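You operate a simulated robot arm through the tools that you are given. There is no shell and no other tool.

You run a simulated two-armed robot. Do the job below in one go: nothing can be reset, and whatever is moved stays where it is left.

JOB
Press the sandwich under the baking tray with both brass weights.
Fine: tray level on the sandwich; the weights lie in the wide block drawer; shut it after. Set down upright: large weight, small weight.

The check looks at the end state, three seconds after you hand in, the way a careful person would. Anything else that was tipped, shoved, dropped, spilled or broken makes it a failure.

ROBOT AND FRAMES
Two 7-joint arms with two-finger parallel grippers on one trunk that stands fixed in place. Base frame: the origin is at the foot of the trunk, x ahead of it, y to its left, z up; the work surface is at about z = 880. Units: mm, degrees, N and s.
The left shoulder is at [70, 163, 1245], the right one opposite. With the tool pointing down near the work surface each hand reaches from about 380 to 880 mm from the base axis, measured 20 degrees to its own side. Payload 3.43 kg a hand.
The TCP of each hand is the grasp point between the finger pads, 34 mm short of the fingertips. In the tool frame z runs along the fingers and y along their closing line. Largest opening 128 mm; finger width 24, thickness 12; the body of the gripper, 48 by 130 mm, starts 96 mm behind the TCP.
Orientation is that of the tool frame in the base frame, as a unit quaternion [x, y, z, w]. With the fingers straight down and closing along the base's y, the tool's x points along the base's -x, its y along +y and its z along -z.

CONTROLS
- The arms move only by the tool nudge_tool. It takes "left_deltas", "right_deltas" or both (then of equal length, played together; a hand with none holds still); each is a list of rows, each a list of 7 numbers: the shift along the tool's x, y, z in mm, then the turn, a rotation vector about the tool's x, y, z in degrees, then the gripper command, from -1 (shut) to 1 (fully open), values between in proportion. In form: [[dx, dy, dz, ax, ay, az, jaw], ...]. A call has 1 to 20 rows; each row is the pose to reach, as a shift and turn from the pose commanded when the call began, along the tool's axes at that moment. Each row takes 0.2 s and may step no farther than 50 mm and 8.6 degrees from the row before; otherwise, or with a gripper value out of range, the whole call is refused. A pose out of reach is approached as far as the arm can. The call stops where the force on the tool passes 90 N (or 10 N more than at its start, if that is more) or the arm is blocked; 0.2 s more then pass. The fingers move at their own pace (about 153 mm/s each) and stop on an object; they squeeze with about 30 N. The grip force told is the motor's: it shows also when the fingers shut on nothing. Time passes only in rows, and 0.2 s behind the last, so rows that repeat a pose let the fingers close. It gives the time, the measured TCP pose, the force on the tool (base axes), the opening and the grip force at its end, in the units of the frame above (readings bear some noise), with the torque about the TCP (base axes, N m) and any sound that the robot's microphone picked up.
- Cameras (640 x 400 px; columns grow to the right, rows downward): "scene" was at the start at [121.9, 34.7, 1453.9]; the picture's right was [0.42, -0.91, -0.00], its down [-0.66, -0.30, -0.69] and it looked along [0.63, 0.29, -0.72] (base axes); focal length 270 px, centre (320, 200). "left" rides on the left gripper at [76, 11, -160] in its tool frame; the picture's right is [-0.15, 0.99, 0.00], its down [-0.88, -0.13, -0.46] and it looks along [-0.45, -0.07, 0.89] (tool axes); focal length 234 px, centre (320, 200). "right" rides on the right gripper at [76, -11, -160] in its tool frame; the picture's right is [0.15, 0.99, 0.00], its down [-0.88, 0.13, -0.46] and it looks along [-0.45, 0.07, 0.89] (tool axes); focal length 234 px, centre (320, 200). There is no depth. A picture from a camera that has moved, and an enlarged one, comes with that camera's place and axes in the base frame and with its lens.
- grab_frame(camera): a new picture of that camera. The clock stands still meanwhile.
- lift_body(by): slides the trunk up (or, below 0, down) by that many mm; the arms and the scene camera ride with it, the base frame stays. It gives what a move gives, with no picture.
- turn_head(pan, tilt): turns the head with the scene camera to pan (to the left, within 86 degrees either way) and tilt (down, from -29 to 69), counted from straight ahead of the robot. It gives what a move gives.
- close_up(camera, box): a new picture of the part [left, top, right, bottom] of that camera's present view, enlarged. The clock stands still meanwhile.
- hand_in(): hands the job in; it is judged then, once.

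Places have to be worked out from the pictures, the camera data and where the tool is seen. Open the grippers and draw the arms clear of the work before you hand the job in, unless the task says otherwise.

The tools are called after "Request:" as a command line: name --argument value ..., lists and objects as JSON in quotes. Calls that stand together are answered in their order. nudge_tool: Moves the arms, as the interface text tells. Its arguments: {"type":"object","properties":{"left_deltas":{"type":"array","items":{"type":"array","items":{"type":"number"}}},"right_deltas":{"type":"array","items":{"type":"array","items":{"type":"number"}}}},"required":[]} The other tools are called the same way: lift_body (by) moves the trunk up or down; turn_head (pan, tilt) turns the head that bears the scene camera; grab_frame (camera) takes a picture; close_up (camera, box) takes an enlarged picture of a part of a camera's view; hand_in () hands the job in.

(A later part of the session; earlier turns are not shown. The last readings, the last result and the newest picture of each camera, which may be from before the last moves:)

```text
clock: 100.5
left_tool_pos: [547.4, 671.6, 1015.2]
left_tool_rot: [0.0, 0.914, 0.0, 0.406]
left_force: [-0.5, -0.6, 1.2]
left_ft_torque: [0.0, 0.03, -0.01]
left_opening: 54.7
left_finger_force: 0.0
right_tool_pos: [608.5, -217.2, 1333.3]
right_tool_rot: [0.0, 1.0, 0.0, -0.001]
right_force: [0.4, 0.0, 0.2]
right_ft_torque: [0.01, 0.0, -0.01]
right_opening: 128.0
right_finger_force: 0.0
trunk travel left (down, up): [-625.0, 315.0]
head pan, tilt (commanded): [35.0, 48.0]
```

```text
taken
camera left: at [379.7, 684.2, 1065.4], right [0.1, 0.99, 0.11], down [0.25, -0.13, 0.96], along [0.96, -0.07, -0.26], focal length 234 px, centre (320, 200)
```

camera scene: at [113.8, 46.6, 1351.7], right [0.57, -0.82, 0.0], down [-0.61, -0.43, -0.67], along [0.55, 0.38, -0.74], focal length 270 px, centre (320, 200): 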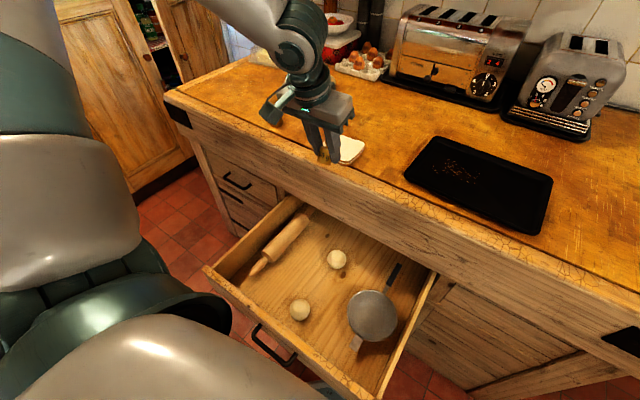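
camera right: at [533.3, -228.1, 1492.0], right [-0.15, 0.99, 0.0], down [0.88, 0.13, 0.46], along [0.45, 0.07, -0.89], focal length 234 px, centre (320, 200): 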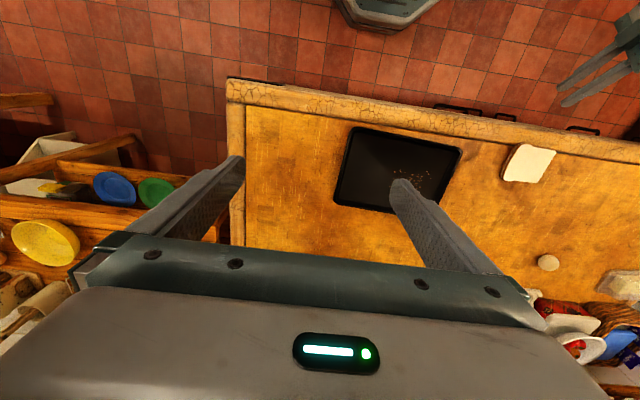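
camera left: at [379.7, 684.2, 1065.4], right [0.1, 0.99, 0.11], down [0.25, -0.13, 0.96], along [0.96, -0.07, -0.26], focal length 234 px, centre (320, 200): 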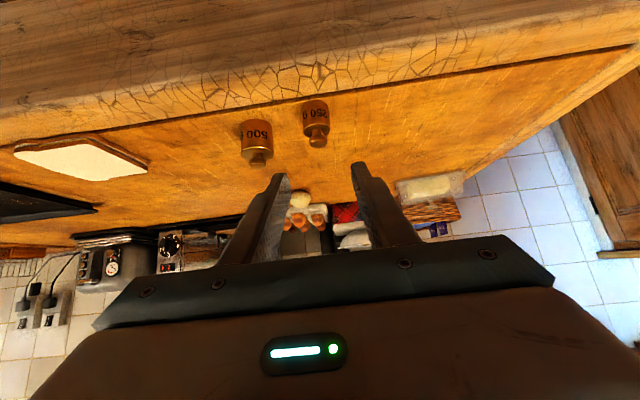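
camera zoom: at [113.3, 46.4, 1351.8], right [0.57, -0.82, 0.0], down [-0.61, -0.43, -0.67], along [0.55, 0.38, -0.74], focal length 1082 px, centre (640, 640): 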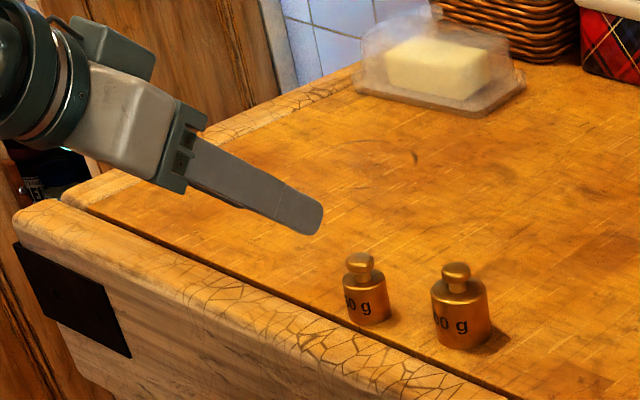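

Both weights are parked upright on the counter. Next is shutting the drawer: I'll grip its front panel's top edge and push it in. First I bring the left hand back, straighten it and turn it to close along x.

Request:
nudge_tool --left_deltas '[[9, -27.7, -10, 0, 6, 0, -0.15], [18, -55.5, -20, 0, 12, 0, -0.15], [27, -83.2, -30, 0, 18, 0, -0.15], [36, -111, -40, 0, 24, 0, -0.15], [45, -138.7, -50, 0, 30, 0, -0.15], [54, -166.5, -60, 0, 36, 0, -0.15], [63, -194.2, -70, 0, 42, 0, -0.15], [72, -222, -79, 0, 47.9, 0, -0.15]]'

Request:
nudge_tool --left_deltas '[[0, 0, 0, 0, 0, 8, -0.1], [0, 0, 0, 0, 0, 16, -0.1], [0, 0, 0, 0, 0, 24, -0.1], [0, 0, 0, 0, 0, 32, -0.1], [0, 0, 0, 0, 0, 40, -0.1], [0, 0, 0, 0, 0, 48, -0.1], [0, 0, 0, 0, 0, 56, -0.1], [0, 0, 0, 0, 0, 64, -0.1], [0, 0, 0, 0, 0, 72, -0.1], [0, 0, 0, 0, 0, 80, -0.1], [0, 0, 0, 0, 0, 88, -0.1], [0, 0, 0, 0, 0, 90, -0.1]]'

Request:
grab_frame --camera "scene"

```text
clock: 102.3
left_tool_pos: [443.3, 447.6, 1014.6]
left_tool_rot: [-0.001, 1.0, 0.001, 0.0]
left_force: [0.3, 0.3, 0.3]
left_ft_torque: [0.0, 0.02, 0.0]
left_opening: 54.2
left_finger_force: 0.1
right_tool_pos: [609.3, -219.0, 1332.0]
right_tool_rot: [0.0, 1.0, 0.0, 0.0]
right_force: [0.5, -0.1, 0.5]
right_ft_torque: [0.0, 0.03, 0.03]
right_opening: 128.1
right_finger_force: 0.1
trunk travel left (down, up): [-625.0, 315.0]
head pan, tilt (commanded): [35.0, 48.0]
```

```text
clock: 105.0
left_tool_pos: [440.7, 449.5, 1014.8]
left_tool_rot: [0.707, 0.707, -0.001, 0.0]
left_force: [0.3, -1.1, 0.8]
left_ft_torque: [-0.03, -0.01, -0.01]
left_opening: 57.5
left_finger_force: 0.1
right_tool_pos: [608.1, -218.4, 1333.7]
right_tool_rot: [0.0, 1.0, 0.0, 0.001]
right_force: [0.6, -0.4, 0.1]
right_ft_torque: [0.0, -0.03, 0.02]
right_opening: 128.2
right_finger_force: 0.1
trunk travel left (down, up): [-625.0, 315.0]
head pan, tilt (commanded): [35.0, 48.0]
```

```text
taken
camera scene: at [113.4, 46.4, 1351.8], right [0.57, -0.82, 0.0], down [-0.61, -0.43, -0.67], along [0.55, 0.38, -0.74], focal length 270 px, centre (320, 200)
```

scene: 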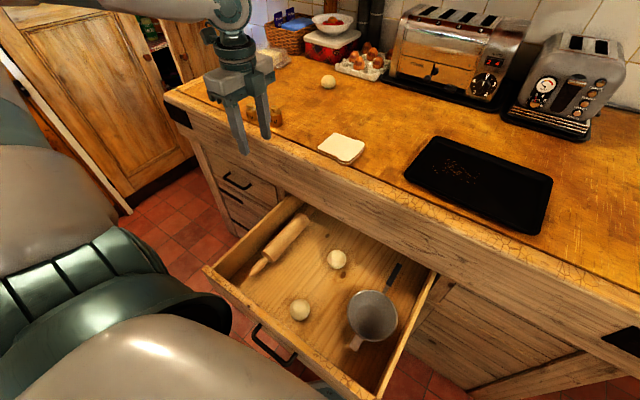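

I lower the trunk 170 mm and move the hand over the drawer's front panel near y≈400, leaning 31° toward the robot.

Request:
lift_body --by -170

Request:
nudge_tool --left_deltas '[[-10, -25, 20, 5, 0, 0, -0.1], [-20, -50, 40, 10, 0, 0, -0.1], [-30, -75, 60, 15, 0, 0, -0.1], [-40, -100, 80, 20, 0, 0, -0.1], [-49, -125, 95, 26, 0, 0, -0.1], [-49, -150, 105, 31, 0, 0, -0.1], [-49, -170, 110, 31, 0, 0, -0.1], [-49, -190, 115, 31, 0, 0, -0.1]]'

Request:
grab_frame --camera "left"

Request:
grab_frame --camera "scene"

```text
clock: 106.9
left_tool_pos: [441.5, 448.8, 843.8]
left_tool_rot: [0.707, 0.707, 0.001, -0.001]
left_force: [-0.2, 0.2, -0.8]
left_ft_torque: [-0.01, 0.01, 0.01]
left_opening: 57.6
left_finger_force: 0.0
right_tool_pos: [606.6, -217.4, 1162.4]
right_tool_rot: [0.0, 1.0, 0.0, 0.0]
right_force: [0.4, 0.0, 0.7]
right_ft_torque: [-0.01, 0.02, 0.05]
right_opening: 128.0
right_finger_force: 0.1
trunk travel left (down, up): [-455.0, 485.0]
head pan, tilt (commanded): [35.0, 48.0]
```

```text
clock: 108.7
left_tool_pos: [251.4, 400.9, 729.1]
left_tool_rot: [0.681, 0.682, -0.189, -0.189]
left_force: [-0.4, -0.3, 0.0]
left_ft_torque: [-0.01, 0.01, 0.01]
left_opening: 57.6
left_finger_force: 0.1
right_tool_pos: [607.2, -217.2, 1162.5]
right_tool_rot: [0.001, 1.0, 0.0, 0.0]
right_force: [-0.4, -0.8, -0.2]
right_ft_torque: [-0.01, 0.02, 0.05]
right_opening: 128.2
right_finger_force: 0.0
trunk travel left (down, up): [-455.0, 485.0]
head pan, tilt (commanded): [35.0, 48.0]
```

```text
taken
camera left: at [344.1, 477.4, 860.6], right [0.85, -0.15, -0.51], down [0.12, -0.88, 0.46], along [-0.51, -0.45, -0.73], focal length 234 px, centre (320, 200)
```

left: 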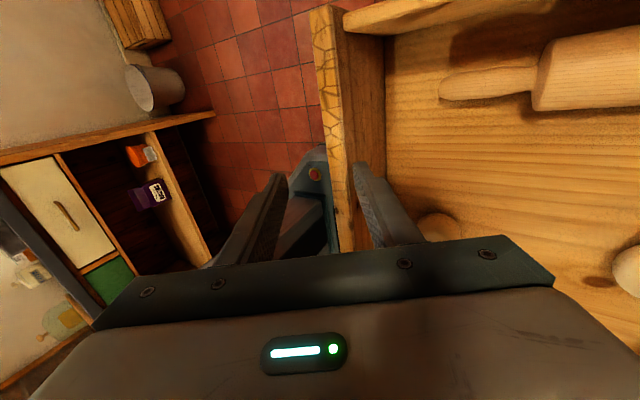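

```text
taken
camera scene: at [113.1, 46.7, 1181.8], right [0.57, -0.82, 0.0], down [-0.61, -0.43, -0.67], along [0.55, 0.38, -0.74], focal length 270 px, centre (320, 200)
```

scene: 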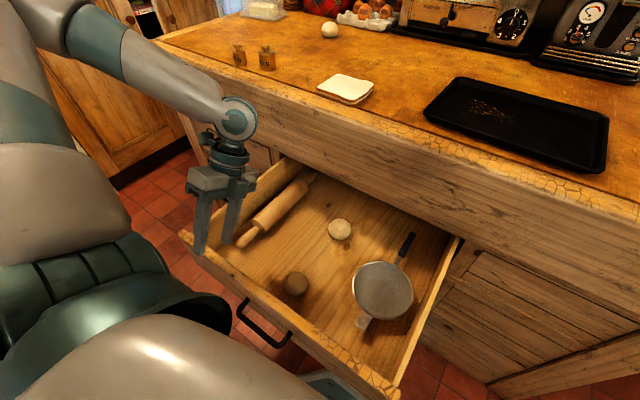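

The panel's top edge spans about x=217–247 here. I close the fingers and move them to the robot side of the panel, to push on its front from outside.

Request:
nudge_tool --left_deltas '[[15, 0, 0, 0, 0, 0, -1], [30, -12, 9, 0, 0, 0, -1], [30, -24.2, 18, 0, 0, 0, -1], [30, -36.5, 27.7, 0, 0, 0, -1], [30, -48.7, 37.4, 0, 0, 0, -1]]'

Request:
grab_frame --camera "left"

Request:
grab_frame --camera "scene"

```text
clock: 109.9
left_tool_pos: [191.0, 430.5, 721.5]
left_tool_rot: [0.681, 0.681, -0.188, -0.189]
left_force: [0.1, 0.4, -0.9]
left_ft_torque: [0.02, -0.05, -0.02]
left_opening: 0.1
left_finger_force: 30.0
right_tool_pos: [607.7, -217.4, 1161.6]
right_tool_rot: [-0.001, 1.0, 0.0, 0.0]
right_force: [0.4, 0.8, 1.1]
right_ft_torque: [0.02, -0.02, 0.0]
right_opening: 128.0
right_finger_force: 0.1
trunk travel left (down, up): [-455.0, 485.0]
head pan, tilt (commanded): [35.0, 48.0]
```

```text
taken
camera left: at [283.3, 507.2, 853.6], right [0.85, -0.15, -0.51], down [0.12, -0.88, 0.46], along [-0.51, -0.45, -0.73], focal length 234 px, centre (320, 200)
```

left: 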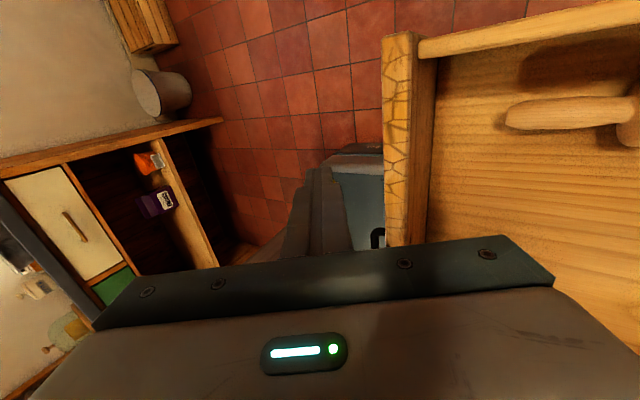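

```text
taken
camera scene: at [113.1, 46.3, 1181.8], right [0.57, -0.82, 0.0], down [-0.61, -0.43, -0.67], along [0.55, 0.38, -0.74], focal length 270 px, centre (320, 200)
```

scene: 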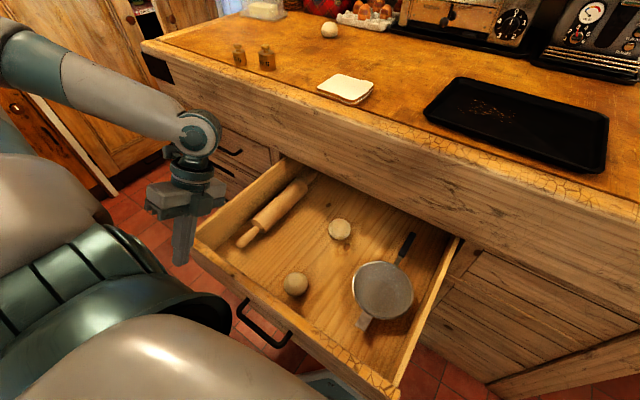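

In position with clearance in front of the panel. I lower the closed fingers to z≈675 and look before pushing.

Request:
nudge_tool --left_deltas '[[0, 8, 13.4, 0, 0, 0, -1], [0, 16, 26.9, 0, 0, 0, -1], [0, 24.2, 40.3, 0, 0, 0, -1]]'

Request:
grab_frame --camera "left"

```text
clock: 110.7
left_tool_pos: [190.9, 430.4, 673.9]
left_tool_rot: [0.682, 0.682, -0.188, -0.188]
left_force: [-0.4, -0.3, 0.1]
left_ft_torque: [-0.01, 0.01, -0.01]
left_opening: 0.0
left_finger_force: 29.6
right_tool_pos: [607.3, -216.2, 1162.5]
right_tool_rot: [-0.001, 1.0, 0.0, 0.0]
right_force: [-0.2, 0.3, -0.6]
right_ft_torque: [0.01, 0.0, -0.03]
right_opening: 128.2
right_finger_force: 0.0
trunk travel left (down, up): [-455.0, 485.0]
head pan, tilt (commanded): [35.0, 48.0]
```

```text
taken
camera left: at [283.3, 507.6, 806.2], right [0.85, -0.15, -0.51], down [0.12, -0.88, 0.46], along [-0.51, -0.45, -0.73], focal length 234 px, centre (320, 200)
```

left: 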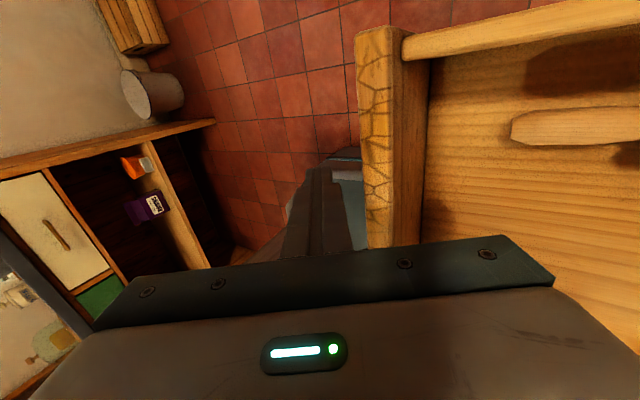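

I push the drawer in at about 50 mm/s, gradually straightening the hand.

Request:
nudge_tool --left_deltas '[[0, 8.6, -5.2, 0, 0, 0, -1], [0, 17.1, -10.3, 0, 0, 0, -1], [0, 25.7, -15.5, -1, 0, 0, -1], [0, 34.3, -20.6, -2.5, 0, 0, -1], [0, 42.9, -25.8, -4, 0, 0, -1], [0, 51.4, -30.9, -5.5, 0, 0, -1], [0, 60, -36, -7, 0, 0, -1], [0, 68.6, -41.2, -8.5, 0, 0, -1], [0, 77.1, -46.4, -10, 0, 0, -1], [0, 85.7, -51.5, -12, 0, 0, -1], [0, 94.3, -56.6, -14, 0, 0, -1], [0, 102.8, -61.8, -16, 0, 0, -1], [0, 111.4, -67, -18, 0, 0, -1], [0, 120, -72.1, -20, 0, 0, -1]]'

Request:
grab_frame --camera "scene"

Request:
grab_frame --camera "left"

```text
clock: 113.7
left_tool_pos: [331.6, 429.8, 676.0]
left_tool_rot: [0.703, 0.705, -0.068, -0.067]
left_force: [-2.2, 1.7, -0.5]
left_ft_torque: [-0.01, 0.03, 0.01]
left_opening: 0.1
left_finger_force: 30.1
right_tool_pos: [608.5, -216.9, 1162.4]
right_tool_rot: [0.0, 1.0, 0.0, -0.001]
right_force: [-0.2, -1.3, 0.6]
right_ft_torque: [0.04, -0.02, 0.01]
right_opening: 128.1
right_finger_force: 0.1
trunk travel left (down, up): [-455.0, 485.0]
head pan, tilt (commanded): [35.0, 48.0]
```

```text
taken
camera scene: at [113.4, 46.5, 1181.8], right [0.57, -0.82, 0.0], down [-0.61, -0.43, -0.67], along [0.55, 0.38, -0.74], focal length 270 px, centre (320, 200)
```

scene: 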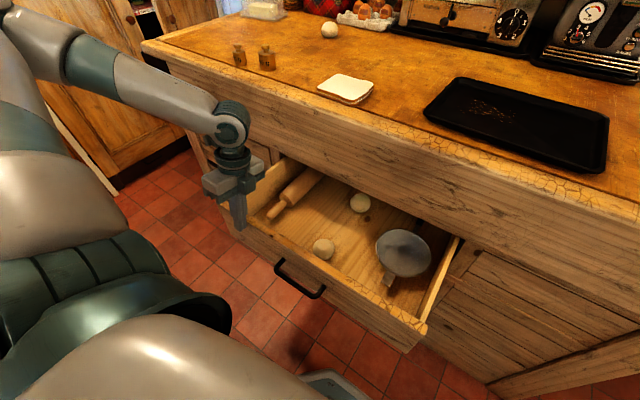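

```text
taken
camera left: at [373.7, 507.1, 830.4], right [0.97, -0.14, -0.19], down [-0.04, -0.88, 0.47], along [-0.23, -0.45, -0.86], focal length 234 px, centre (320, 200)
```

left: 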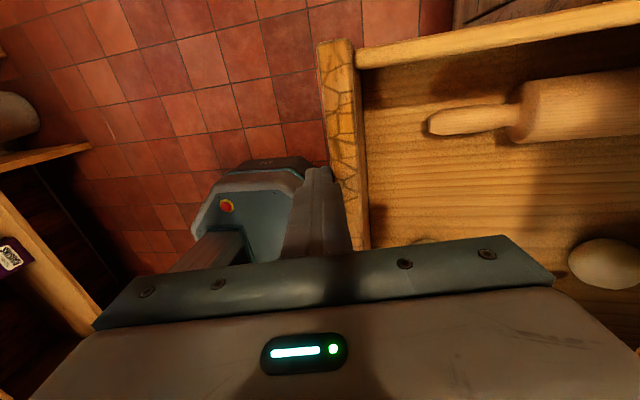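

Smooth so far. I keep pushing to about x≈487, tilting the hand slightly forward to stay clear of the counter.

Request:
nudge_tool --left_deltas '[[0, 10.1, -2, -1.4, 0, 0, -1], [0, 20.3, -3.9, -2.8, 0, 0, -1], [0, 30.4, -5.9, -4.2, 0, 0, -1], [0, 40.6, -7.9, -5.6, 0, 0, -1], [0, 50.7, -9.9, -7, 0, 0, -1], [0, 60.9, -11.8, -8.4, 0, 0, -1], [0, 71, -13.8, -9.8, 0, 0, -1], [0, 81.2, -15.8, -11.2, 0, 0, -1], [0, 91.3, -17.8, -12.6, 0, 0, -1], [0, 101.5, -19.7, -14, 0, 0, -1], [0, 111.6, -21.7, -15.4, 0, 0, -1], [0, 121.8, -23.7, -16.8, 0, 0, -1], [0, 131.9, -25.7, -18.2, 0, 0, -1], [0, 142, -27.6, -19.6, 0, 0, -1], [0, 152.2, -29.6, -21, 0, 0, -1]]'

Request:
grab_frame --camera "scene"

Request:
grab_frame --camera "left"

```text
clock: 116.9
left_tool_pos: [486.1, 429.8, 676.3]
left_tool_rot: [0.705, 0.704, 0.061, 0.062]
left_force: [-1.5, 0.3, -0.1]
left_ft_torque: [0.04, 0.11, -0.01]
left_opening: 0.0
left_finger_force: 30.2
right_tool_pos: [608.4, -215.8, 1163.3]
right_tool_rot: [0.001, 1.0, -0.001, -0.001]
right_force: [-0.2, 0.7, 0.3]
right_ft_torque: [-0.01, 0.01, 0.0]
right_opening: 128.0
right_finger_force: 0.0
trunk travel left (down, up): [-455.0, 485.0]
head pan, tilt (commanded): [35.0, 48.0]
```

```text
taken
camera scene: at [113.5, 46.5, 1181.8], right [0.57, -0.82, 0.0], down [-0.61, -0.43, -0.67], along [0.55, 0.38, -0.74], focal length 270 px, centre (320, 200)
```

scene: 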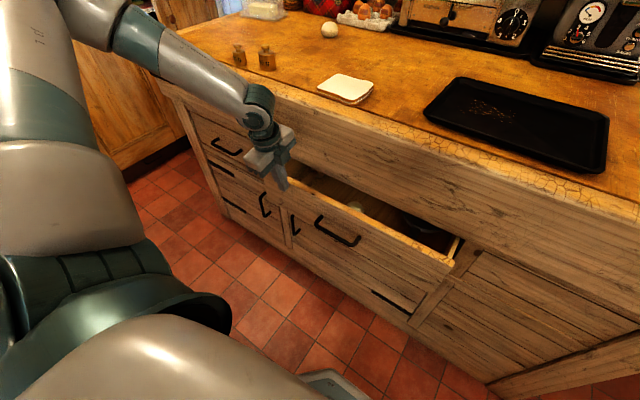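

```text
taken
camera left: at [470.6, 507.3, 835.1], right [0.97, -0.15, 0.17], down [-0.21, -0.88, 0.43], along [0.09, -0.45, -0.89], focal length 234 px, centre (320, 200)
```

left: 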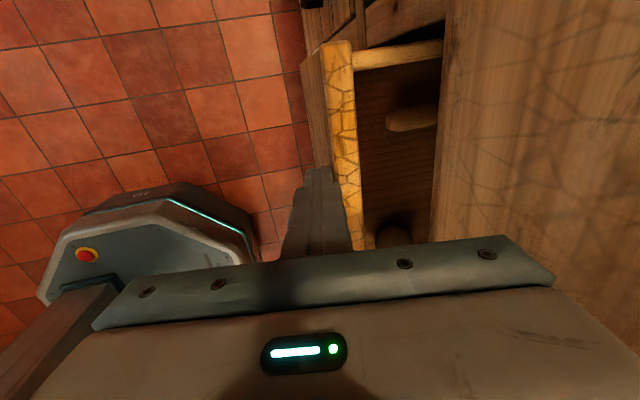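

The panel is at about x≈503, 84 mm from shut. To finish, I need more forward pitch to stay clear of the apron; I back off a little and lower the trunk 70 mm for reach.

Request:
nudge_tool --left_deltas '[[0, -6, -1, 0, 0, 0, -1], [0, -11.8, -2.1, 0, 0, 0, -1]]'

Request:
lift_body --by -70

Request:
nudge_tool --left_deltas '[[0, 6, -8, -6, 0, 0, -1], [0, 8, -18, -12, 0, 0, -1], [0, 10, -26, -18, 0, 0, -1], [0, 10, -34, -24, 0, 0, -1], [0, 10, -40, -30, 0, 0, -1], [0, 10, -42, -36, 0, 0, -1]]'

Request:
grab_frame --camera "scene"

Request:
grab_frame --camera "left"

```text
clock: 117.5
left_tool_pos: [473.1, 430.4, 676.0]
left_tool_rot: [0.704, 0.705, 0.061, 0.062]
left_force: [0.2, 0.3, 0.8]
left_ft_torque: [-0.01, 0.01, -0.02]
left_opening: 0.1
left_finger_force: 30.1
right_tool_pos: [608.1, -217.7, 1162.5]
right_tool_rot: [0.0, 1.0, 0.0, 0.0]
right_force: [-0.2, 0.0, 0.4]
right_ft_torque: [0.0, -0.02, -0.02]
right_opening: 128.0
right_finger_force: 0.0
trunk travel left (down, up): [-455.0, 485.0]
head pan, tilt (commanded): [35.0, 48.0]
```

```text
clock: 118.5
left_tool_pos: [473.6, 430.4, 606.2]
left_tool_rot: [0.705, 0.704, 0.062, 0.063]
left_force: [0.0, -0.5, 0.4]
left_ft_torque: [-0.01, 0.03, -0.01]
left_opening: 0.0
left_finger_force: 30.2
right_tool_pos: [607.3, -217.7, 1092.0]
right_tool_rot: [0.001, 1.0, 0.001, 0.0]
right_force: [0.1, -0.1, 0.7]
right_ft_torque: [0.02, -0.03, -0.01]
right_opening: 128.1
right_finger_force: 0.0
trunk travel left (down, up): [-385.0, 555.0]
head pan, tilt (commanded): [35.0, 48.0]
```

```text
clock: 120.0
left_tool_pos: [476.7, 430.6, 648.7]
left_tool_rot: [0.65, 0.651, 0.278, 0.277]
left_force: [-3.4, 0.9, -1.1]
left_ft_torque: [0.03, 0.1, 0.0]
left_opening: 0.3
left_finger_force: 30.0
right_tool_pos: [607.2, -217.0, 1091.5]
right_tool_rot: [0.0, 1.0, 0.0, 0.0]
right_force: [0.1, 0.0, -0.4]
right_ft_torque: [-0.05, 0.02, -0.04]
right_opening: 128.0
right_finger_force: 0.0
trunk travel left (down, up): [-385.0, 555.0]
head pan, tilt (commanded): [35.0, 48.0]
```

```text
taken
camera scene: at [113.3, 46.6, 1111.8], right [0.57, -0.82, 0.0], down [-0.61, -0.43, -0.67], along [0.55, 0.38, -0.74], focal length 270 px, centre (320, 200)
```

scene: 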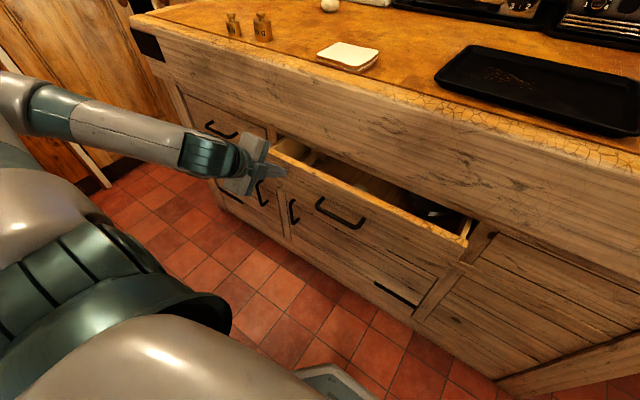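

```text
taken
camera left: at [370.1, 507.3, 767.4], right [0.69, -0.15, 0.71], down [-0.42, -0.88, 0.22], along [0.6, -0.45, -0.66], focal length 234 px, centre (320, 200)
```

left: 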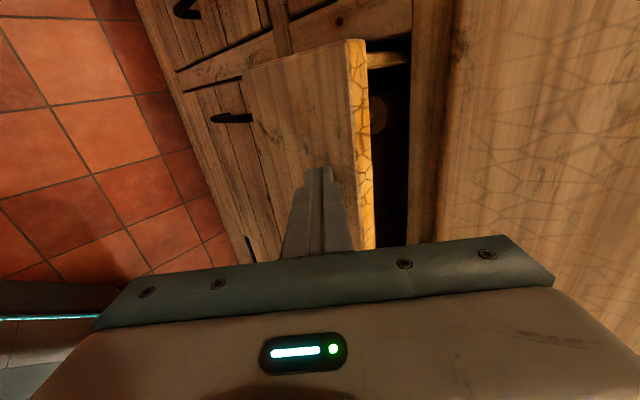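

The fingers touch the panel front at 46° pitch. I push on toward shut.

Request:
nudge_tool --left_deltas '[[0, 6.9, 7.2, 0, 0, 0, -1], [0, 13.9, 14.4, 0, 0, 0, -1], [0, 20.8, 21.6, 0, 0, 0, -1], [0, 27.8, 28.8, 0, 0, 0, -1], [0, 34.8, 36, 0, 0, 0, -1], [0, 41.7, 43.1, 0, 0, 0, -1], [0, 48, 49.6, 0, 0, 0, -1]]'

Request:
grab_frame --camera "left"

Request:
close_up --camera "scene" --box '[200, 90, 520, 290]'

```text
clock: 121.5
left_tool_pos: [544.4, 430.2, 648.7]
left_tool_rot: [0.65, 0.651, 0.277, 0.277]
left_force: [0.2, 0.4, 0.3]
left_ft_torque: [-0.02, 0.04, -0.03]
left_opening: 0.0
left_finger_force: 29.5
right_tool_pos: [608.2, -216.1, 1092.9]
right_tool_rot: [0.0, 1.0, -0.001, 0.0]
right_force: [0.1, 0.3, -0.3]
right_ft_torque: [-0.01, 0.01, -0.04]
right_opening: 128.0
right_finger_force: 0.0
trunk travel left (down, up): [-385.0, 555.0]
head pan, tilt (commanded): [35.0, 48.0]
```

```text
taken
camera left: at [439.3, 506.9, 767.9], right [0.69, -0.15, 0.71], down [-0.42, -0.88, 0.22], along [0.6, -0.45, -0.67], focal length 234 px, centre (320, 200)
```

left: 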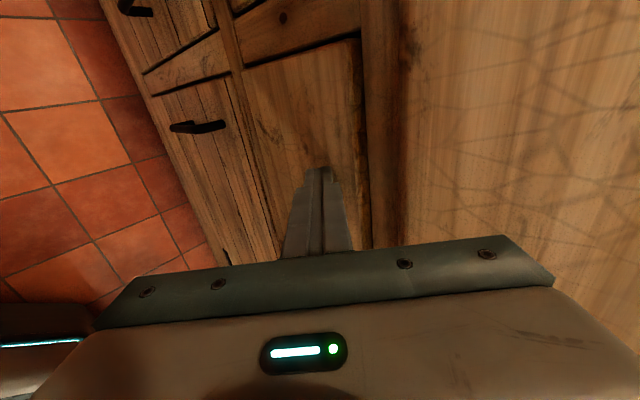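

```text
2.00 times, centred on (360, 190) of scene
camera zoom: at [113.5, 46.6, 1111.8], right [0.57, -0.82, 0.0], down [-0.61, -0.43, -0.67], along [0.55, 0.38, -0.74], focal length 541 px, centre (240, 220)
```

zoom: 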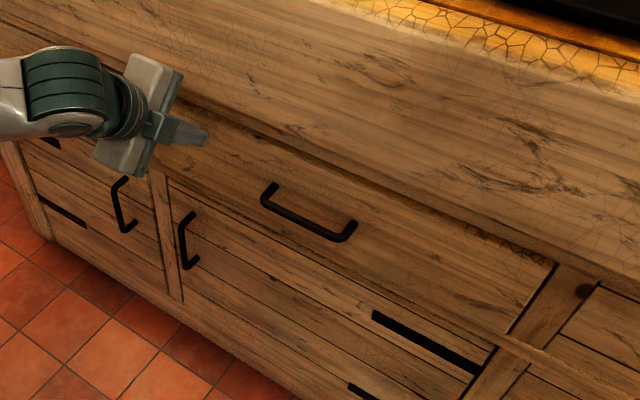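

The drawer looks nearly flush. I push a few millimetres more until I feel its stop.

Request:
nudge_tool --left_deltas '[[0, 1.4, 1.4, 0, 0, 0, -1], [0, 2.8, 2.9, 0, 0, 0, -1], [0, 4.2, 4.3, 0, 0, 0, -1]]'

```text
clock: 122.3
left_tool_pos: [550.8, 430.4, 648.2]
left_tool_rot: [0.651, 0.65, 0.276, 0.277]
left_force: [-2.3, -0.1, -0.9]
left_ft_torque: [-0.01, 0.07, 0.01]
left_opening: 0.0
left_finger_force: 29.8
right_tool_pos: [607.3, -216.5, 1093.0]
right_tool_rot: [0.0, 1.0, 0.0, 0.001]
right_force: [-0.9, -0.3, 1.5]
right_ft_torque: [-0.04, 0.04, 0.02]
right_opening: 127.7
right_finger_force: 0.0
trunk travel left (down, up): [-385.0, 555.0]
head pan, tilt (commanded): [35.0, 48.0]
```

Request:
nudge_tool --left_deltas '[[0, 1, 1, 0, 0, 0, -1], [0, 2, 2.1, 0, 0, 0, -1], [0, 3, 3.1, 0, 0, 0, -1]]'

Request:
grab_frame --camera "left"

```text
clock: 123.2
left_tool_pos: [554.1, 429.7, 650.7]
left_tool_rot: [0.651, 0.651, 0.276, 0.276]
left_force: [-16.8, -4.3, 0.0]
left_ft_torque: [-0.07, 0.33, -0.15]
left_opening: 0.0
left_finger_force: 29.7
right_tool_pos: [606.1, -216.4, 1092.8]
right_tool_rot: [0.0, 1.0, 0.0, 0.001]
right_force: [0.9, -0.6, -0.7]
right_ft_torque: [0.01, 0.03, -0.05]
right_opening: 128.3
right_finger_force: 0.0
trunk travel left (down, up): [-385.0, 555.0]
head pan, tilt (commanded): [35.0, 48.0]
```

```text
taken
camera left: at [448.0, 507.0, 768.3], right [0.69, -0.15, 0.71], down [-0.42, -0.88, 0.22], along [0.59, -0.45, -0.67], focal length 234 px, centre (320, 200)
```

left: 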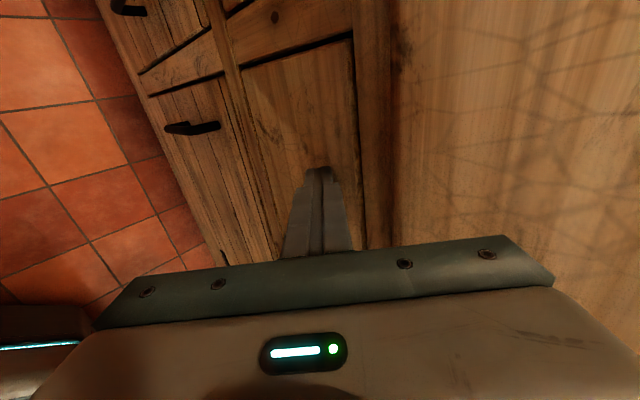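

The stop is felt (−17 N) with the panel at x≈587, its original shut position. I back the hand away and check the drawer.

Request:
nudge_tool --left_deltas '[[0, -7, -7.2, 0, 0, 0, -1], [0, -21, -21.6, 0, 0, 0, -1], [0, -42, -43, 4, 0, 0, -1], [0, -55, -57, 12, 0, 0, -1]]'

Request:
close_up --camera "scene" --box '[200, 90, 520, 290]'

Request:
grab_frame --camera "left"

```text
clock: 124.2
left_tool_pos: [476.1, 430.5, 648.1]
left_tool_rot: [0.675, 0.677, 0.206, 0.206]
left_force: [0.3, 0.3, -0.2]
left_ft_torque: [0.01, 0.03, 0.03]
left_opening: 0.2
left_finger_force: 29.4
right_tool_pos: [606.5, -217.3, 1091.9]
right_tool_rot: [0.0, 1.0, 0.0, 0.001]
right_force: [-0.7, -0.7, -0.6]
right_ft_torque: [-0.02, 0.0, 0.01]
right_opening: 128.0
right_finger_force: 0.1
trunk travel left (down, up): [-385.0, 555.0]
head pan, tilt (commanded): [35.0, 48.0]
```

```text
2.00 times, centred on (360, 190) of scene
camera zoom: at [113.6, 46.7, 1111.7], right [0.57, -0.82, 0.0], down [-0.61, -0.43, -0.67], along [0.55, 0.38, -0.74], focal length 541 px, centre (240, 220)
```

zoom: 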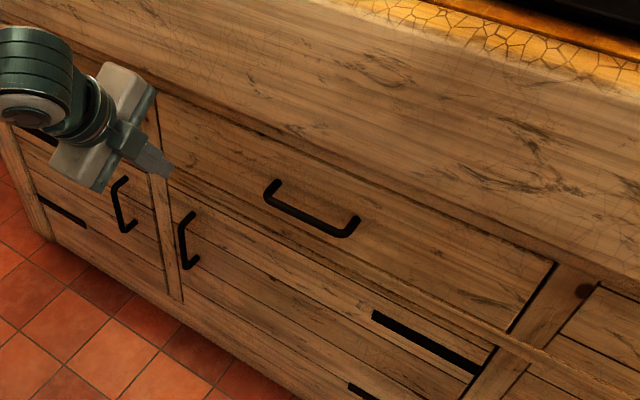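

```text
taken
camera left: at [397.6, 507.6, 787.3], right [0.82, -0.15, 0.55], down [-0.36, -0.88, 0.31], along [0.44, -0.45, -0.78], focal length 234 px, centre (320, 200)
```

left: 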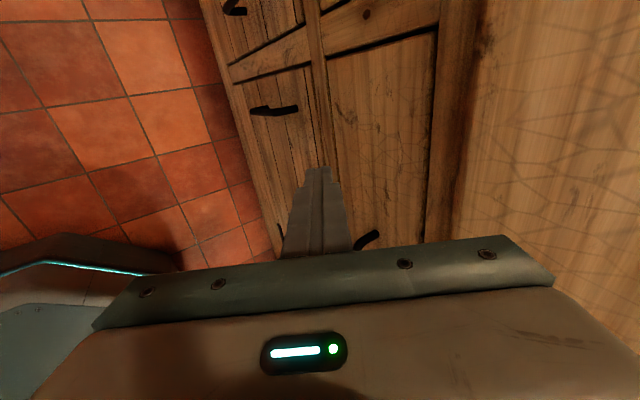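

The drawer is shut and flush. Now the tray: I raise the trunk 340 mm back to its starting height and look at the tray and sandwich.

Request:
lift_body --by 340

Request:
turn_head --pan 15 --tilt 46

Request:
grab_frame --camera "scene"

Request:
grab_frame --camera "right"

```text
clock: 127.5
left_tool_pos: [476.5, 431.1, 988.8]
left_tool_rot: [0.676, 0.676, 0.206, 0.207]
left_force: [1.1, -0.4, -0.5]
left_ft_torque: [0.01, 0.0, 0.0]
left_opening: 0.0
left_finger_force: 29.7
right_tool_pos: [608.8, -217.7, 1432.0]
right_tool_rot: [0.0, 1.0, 0.0, 0.001]
right_force: [-0.4, -0.2, -0.2]
right_ft_torque: [0.0, 0.02, 0.01]
right_opening: 128.1
right_finger_force: 0.0
trunk travel left (down, up): [-725.0, 215.0]
head pan, tilt (commanded): [35.0, 48.0]
```

```text
clock: 128.3
left_tool_pos: [476.2, 431.6, 988.1]
left_tool_rot: [0.675, 0.677, 0.207, 0.206]
left_force: [0.3, -1.0, -0.5]
left_ft_torque: [0.0, 0.02, 0.01]
left_opening: 0.1
left_finger_force: 29.9
right_tool_pos: [607.6, -217.3, 1431.8]
right_tool_rot: [-0.001, 1.0, -0.001, 0.0]
right_force: [1.0, -0.3, -0.2]
right_ft_torque: [0.03, -0.02, 0.0]
right_opening: 128.0
right_finger_force: 0.0
trunk travel left (down, up): [-725.0, 215.0]
head pan, tilt (commanded): [15.0, 46.0]
```

```text
taken
camera scene: at [126.6, 22.2, 1454.6], right [0.26, -0.97, 0.0], down [-0.69, -0.19, -0.69], along [0.67, 0.18, -0.72], focal length 270 px, centre (320, 200)
```

scene: 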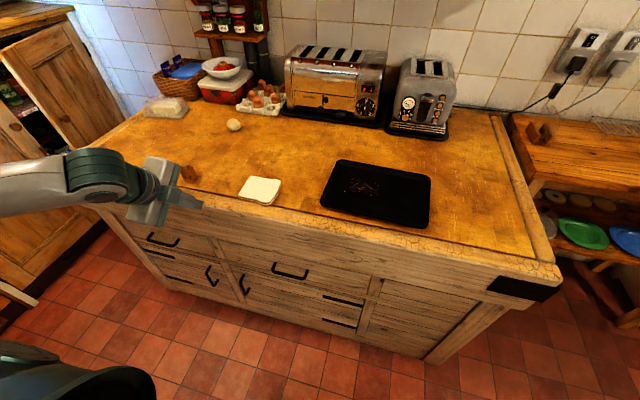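

```text
taken
camera right: at [531.9, -227.9, 1593.0], right [-0.15, 0.99, 0.0], down [0.88, 0.13, 0.46], along [0.45, 0.07, -0.89], focal length 234 px, centre (320, 200)
```

right: 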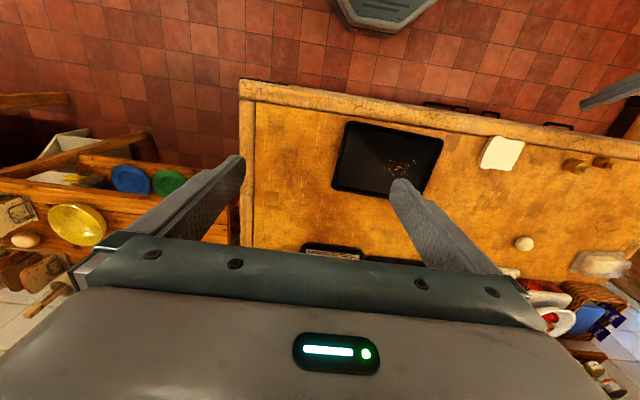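

I bring the right hand down above the tray's right end and straighten the left hand, both well above everything.

Request:
nudge_tool --left_deltas '[[0, 3.7, -5.5, 3.8, 0, 0, -0.5], [0, 7.4, -11, 7.6, 0, 0, -0.5], [0, 11.1, -16.5, 11.4, 0, 0, -0.5], [0, 14.8, -22, 15.2, 0, 0, -0.5], [0, 18.5, -27.5, 19, 0, 0, -0.5], [0, 22.2, -33, 22.8, 0, 0, -0.5], [0, 25.9, -38.5, 26.6, 0, 0, -0.5], [0, 29.6, -44, 30.4, 0, 0, -0.5], [0, 33.5, -49.7, 34, 0, 0, -0.5]]' --right_deltas '[[-14.9, 7.4, 42, 0, 0, 0, 0.5], [-29.8, 14.8, 84, 0, 0, 0, 0], [-44.7, 22.2, 126, 0, 0, 0, -0.5], [-59.6, 29.6, 168, 0, 0, 0, -0.5], [-74.5, 37, 210, 0, 0, 0, -0.5], [-89.4, 44.4, 252, 0, 0, 0, -0.5], [-104.3, 51.8, 294, 0, 0, 0, -0.5], [-119.2, 59.2, 336, 0, 0, 0, -0.5], [-134, 67, 378, 0, 0, 0, -0.5]]'

Request:
nudge_tool --left_deltas '[[0, 0, 0, 0, 0, -8, -0.5], [0, 0, 0, 0, 0, -16, -0.5], [0, 0, 0, 0, 0, -24, -0.5], [0, 0, 0, 0, 0, -32, -0.5], [0, 0, 0, 0, 0, -40, -0.5], [0, 0, 0, 0, 0, -48, -0.5], [0, 0, 0, 0, 0, -56, -0.5], [0, 0, 0, 0, 0, -64, -0.5], [0, 0, 0, 0, 0, -72, -0.5], [0, 0, 0, 0, 0, -80, -0.5], [0, 0, 0, 0, 0, -88, -0.5], [0, 0, 0, 0, 0, -90, -0.5]]'

Request:
grab_frame --camera "right"

Request:
grab_frame --camera "scene"

```text
clock: 130.3
left_tool_pos: [478.6, 430.1, 1049.2]
left_tool_rot: [0.707, 0.707, 0.0, 0.0]
left_force: [0.6, 0.9, 0.2]
left_ft_torque: [0.0, 0.01, -0.02]
left_opening: 31.9
left_finger_force: 0.0
right_tool_pos: [744.2, -149.7, 1053.0]
right_tool_rot: [0.0, 1.0, 0.0, 0.0]
right_force: [0.3, 0.2, 0.6]
right_ft_torque: [-0.02, 0.01, 0.01]
right_opening: 32.1
right_finger_force: 0.0
trunk travel left (down, up): [-725.0, 215.0]
head pan, tilt (commanded): [15.0, 46.0]
```

```text
clock: 132.9
left_tool_pos: [476.1, 430.1, 1049.6]
left_tool_rot: [-0.001, 1.0, 0.0, 0.0]
left_force: [-0.6, -0.2, 0.4]
left_ft_torque: [0.01, -0.02, 0.0]
left_opening: 31.9
left_finger_force: 0.0
right_tool_pos: [742.8, -149.7, 1054.6]
right_tool_rot: [0.0, 1.0, 0.0, 0.0]
right_force: [0.2, 0.0, -0.2]
right_ft_torque: [0.01, -0.01, 0.0]
right_opening: 32.1
right_finger_force: 0.1
trunk travel left (down, up): [-725.0, 215.0]
head pan, tilt (commanded): [15.0, 46.0]
```

```text
taken
camera right: at [666.3, -161.0, 1215.1], right [-0.15, 0.99, 0.0], down [0.88, 0.13, 0.46], along [0.45, 0.07, -0.89], focal length 234 px, centre (320, 200)
```

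right: 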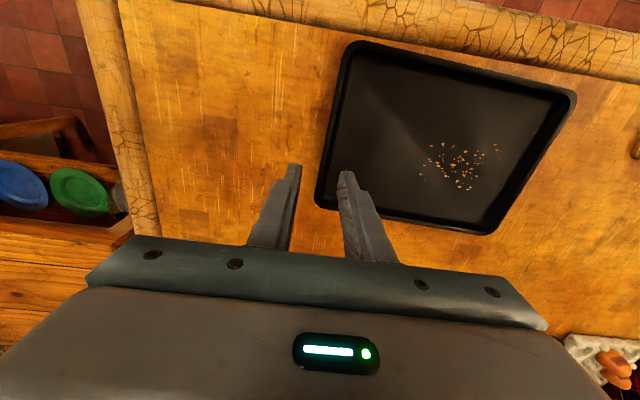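

```text
taken
camera scene: at [126.8, 22.1, 1454.6], right [0.26, -0.97, 0.0], down [-0.69, -0.19, -0.69], along [0.67, 0.18, -0.72], focal length 270 px, centre (320, 200)
```

scene: 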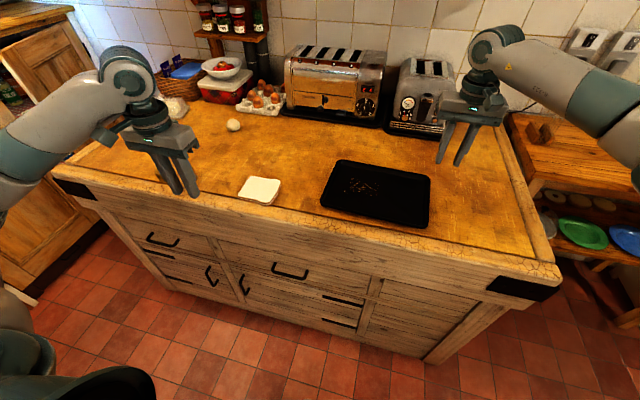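

I zoom on the tray from both cameras to determine its rim height and exact placement.

Request:
close_up --camera "scene" --box '[300, 140, 460, 240]'

Request:
close_up --camera "right" --box '[280, 20, 600, 250]'

```text
4.00 times, centred on (380, 190) of scene
camera zoom: at [126.8, 22.1, 1454.6], right [0.26, -0.97, 0.0], down [-0.69, -0.19, -0.69], along [0.67, 0.18, -0.72], focal length 1082 px, centre (80, 240)
```

zoom: 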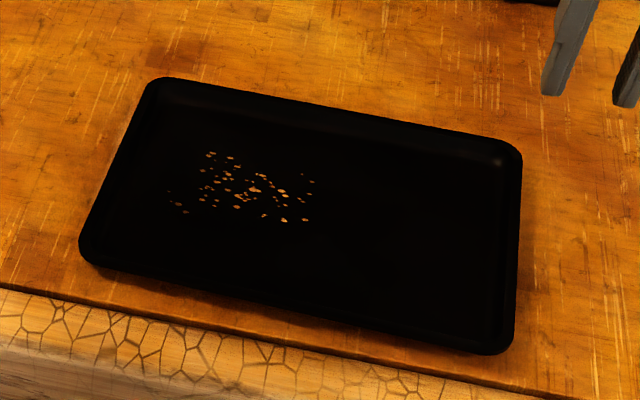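

```text
1.74 times, centred on (440, 135) of right
camera zoom: at [666.3, -161.0, 1215.1], right [-0.15, 0.99, 0.0], down [0.88, 0.13, 0.46], along [0.45, 0.07, -0.89], focal length 407 px, centre (111, 313)
```

zoom: 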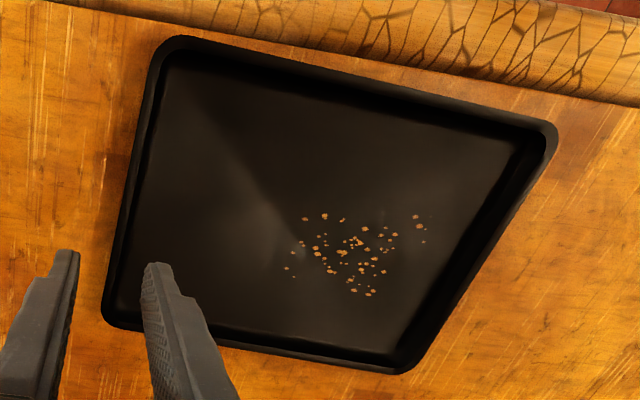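

The tray is about 295×214 mm, centre ≈(737, 12), yawed roughly −2°, with crumbs on its left-centre part. I look at the sandwich from the left hand.

Request:
grab_frame --camera "left"

Request:
close_up --camera "scene" --box '[210, 150, 330, 225]'

```text
taken
camera left: at [402.1, 442.7, 1208.5], right [0.14, 0.99, 0.0], down [0.88, -0.13, 0.46], along [0.45, -0.07, -0.89], focal length 234 px, centre (320, 200)
```

left: 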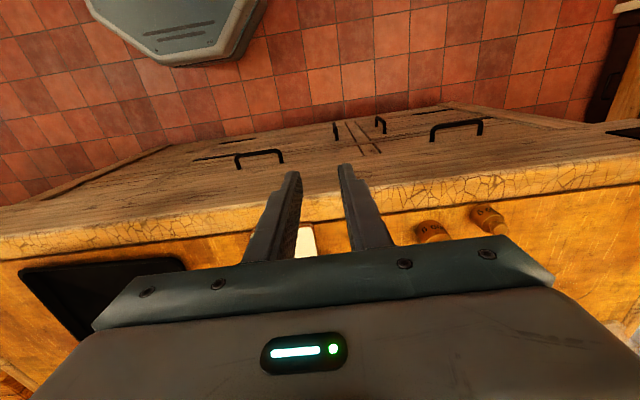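

```text
5.33 times, centred on (270, 188) of scene
camera zoom: at [126.8, 22.1, 1454.6], right [0.26, -0.97, 0.0], down [-0.69, -0.19, -0.69], along [0.67, 0.18, -0.72], focal length 1442 px, centre (587, 267)
```

zoom: 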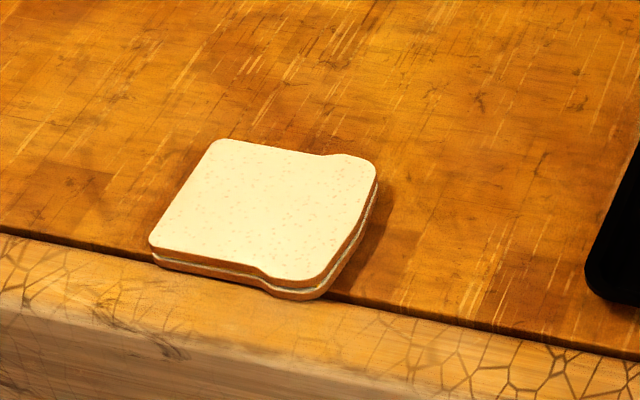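

Sandwich centre ≈(641, 342), top z≈900. I move the left hand over the tray's left end and the right hand to the right end, both at z≈1000 with ~44 mm openings.

Request:
nudge_tool --left_deltas '[[-29.6, -30, 0, 0, 0, 0.2, -0.31], [-59, -60, 0, 0, 0, 0.4, -0.31], [-88.7, -91, 0, 0, 0, 0.6, -0.31], [-118, -121, 0, 0, 0, 0.8, -0.31], [-148, -151, 0, 0, 0, 1, -0.31], [-177, -181, 0, 0, 0, 1.2, -0.31], [-207, -212, 0, 0, 0, 1.5, -0.31], [-236, -242, 20, 0, 0, 1.7, -0.31], [-266, -272, 45, 0, 0, 1.9, -0.31]]' --right_deltas '[[1.2, 1.7, 5, 0, 0, 0.2, -0.31], [2.4, 3.5, 10, 0, 0, 0.4, -0.31], [3.6, 5.2, 15, 0, 0, 0.6, -0.31], [4.8, 7, 20, 0, 0, 0.8, -0.31], [6, 8.7, 25, 0, 0, 1, -0.31], [7.2, 10.5, 30, 0, 0, 1.2, -0.31], [8.4, 12.2, 35, 0, 0, 1.5, -0.31], [9.6, 14, 42, 0, 0, 1.7, -0.31], [10.8, 15.7, 50, 0, 0, 1.9, -0.31]]'

Request:
grab_frame --camera "left"

Request:
grab_frame --camera "right"

Request:
grab_frame --camera "scene"

```text
clock: 134.9
left_tool_pos: [743.5, 158.6, 1002.8]
left_tool_rot: [0.016, 1.0, 0.001, 0.001]
left_force: [0.1, 0.0, 0.4]
left_ft_torque: [0.01, 0.03, 0.0]
left_opening: 44.2
left_finger_force: 0.0
right_tool_pos: [732.7, -135.4, 1002.4]
right_tool_rot: [0.016, 1.0, 0.001, 0.0]
right_force: [0.1, 0.2, -0.6]
right_ft_torque: [-0.01, 0.02, 0.0]
right_opening: 44.2
right_finger_force: 0.0
trunk travel left (down, up): [-725.0, 215.0]
head pan, tilt (commanded): [15.0, 46.0]
```

```text
taken
camera left: at [668.7, 172.8, 1162.6], right [0.18, 0.98, 0.0], down [0.88, -0.16, 0.46], along [0.45, -0.08, -0.89], focal length 234 px, centre (320, 200)
```

left: 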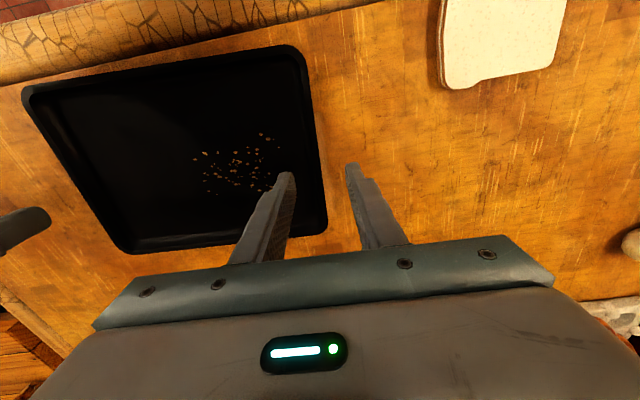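

```text
taken
camera right: at [655.9, -144.2, 1164.0], right [-0.11, 0.99, 0.0], down [0.88, 0.1, 0.45], along [0.45, 0.05, -0.89], focal length 234 px, centre (320, 200)
```

right: 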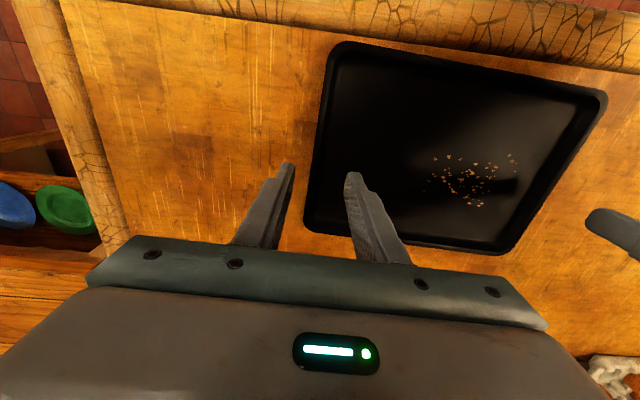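

```text
taken
camera scene: at [128.4, 20.0, 1454.4], right [0.26, -0.97, 0.0], down [-0.7, -0.19, -0.69], along [0.67, 0.18, -0.72], focal length 270 px, centre (320, 200)
```

scene: 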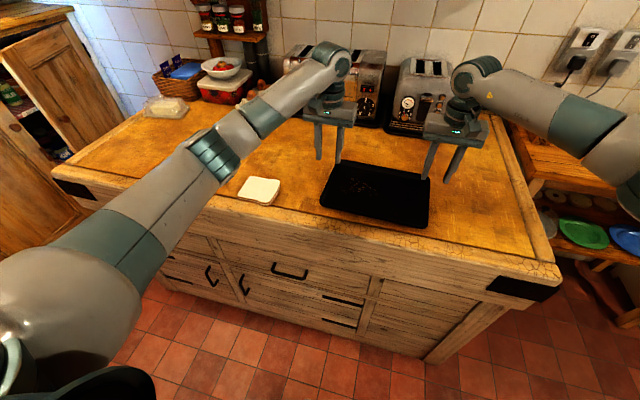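

Both grippers straddle the end rims (left ≈y 154, right ≈y −137). I descend both to z≈940 and check.

Request:
nudge_tool --left_deltas '[[0, -1, 20, 0, 0, 0.2, -0.31], [0, -2, 40, 0, 0, 0.4, -0.31], [0, -3, 62, 0, 0, 0.5, -0.31]]' --right_deltas '[[0, 0, 20, 0, 0, 0.2, -0.31], [0, -1, 40, 0, 0, 0.4, -0.31], [0, -1, 62, 0, 0, 0.5, -0.31]]'

Request:
grab_frame --camera "left"

Request:
grab_frame --camera "right"

Request:
close_up --camera "scene" --box '[290, 120, 480, 240]'

```text
clock: 135.7
left_tool_pos: [743.1, 157.6, 941.4]
left_tool_rot: [0.02, 1.0, 0.001, 0.0]
left_force: [0.5, 0.3, 1.1]
left_ft_torque: [0.0, 0.04, -0.01]
left_opening: 44.3
left_finger_force: 0.1
right_tool_pos: [731.7, -135.6, 941.9]
right_tool_rot: [0.022, 1.0, 0.0, 0.0]
right_force: [-0.2, 0.0, -0.3]
right_ft_torque: [-0.06, 0.03, -0.05]
right_opening: 44.1
right_finger_force: 0.2
trunk travel left (down, up): [-725.0, 215.0]
head pan, tilt (commanded): [15.0, 46.0]
```

```text
taken
camera left: at [668.6, 172.1, 1101.1], right [0.19, 0.98, 0.0], down [0.87, -0.17, 0.46], along [0.45, -0.09, -0.89], focal length 234 px, centre (320, 200)
```

left: 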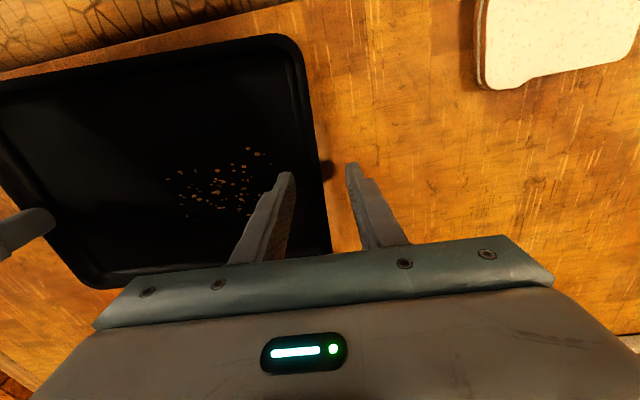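

```text
taken
camera right: at [654.9, -142.4, 1102.4], right [-0.11, 0.99, 0.0], down [0.89, 0.09, 0.46], along [0.45, 0.05, -0.89], focal length 234 px, centre (320, 200)
```

right: 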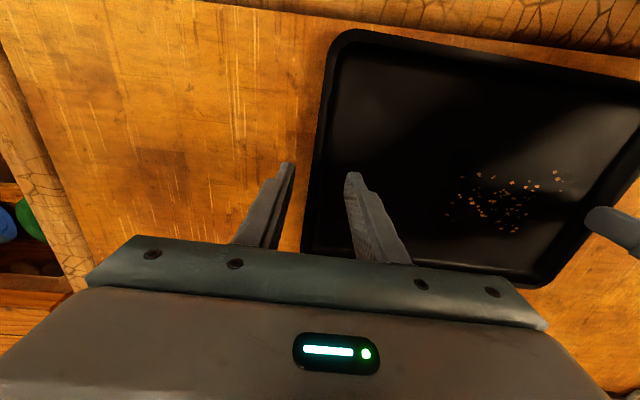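

```text
3.33 times, centred on (385, 180) of scene
camera zoom: at [127.2, 22.5, 1454.6], right [0.26, -0.97, 0.0], down [-0.7, -0.19, -0.69], along [0.67, 0.18, -0.72], focal length 901 px, centre (103, 267)
```

zoom: 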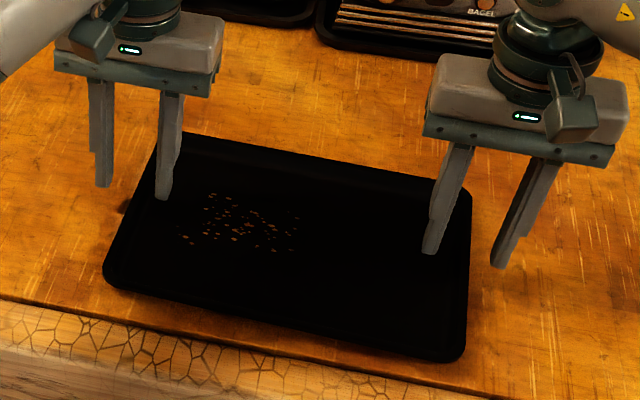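

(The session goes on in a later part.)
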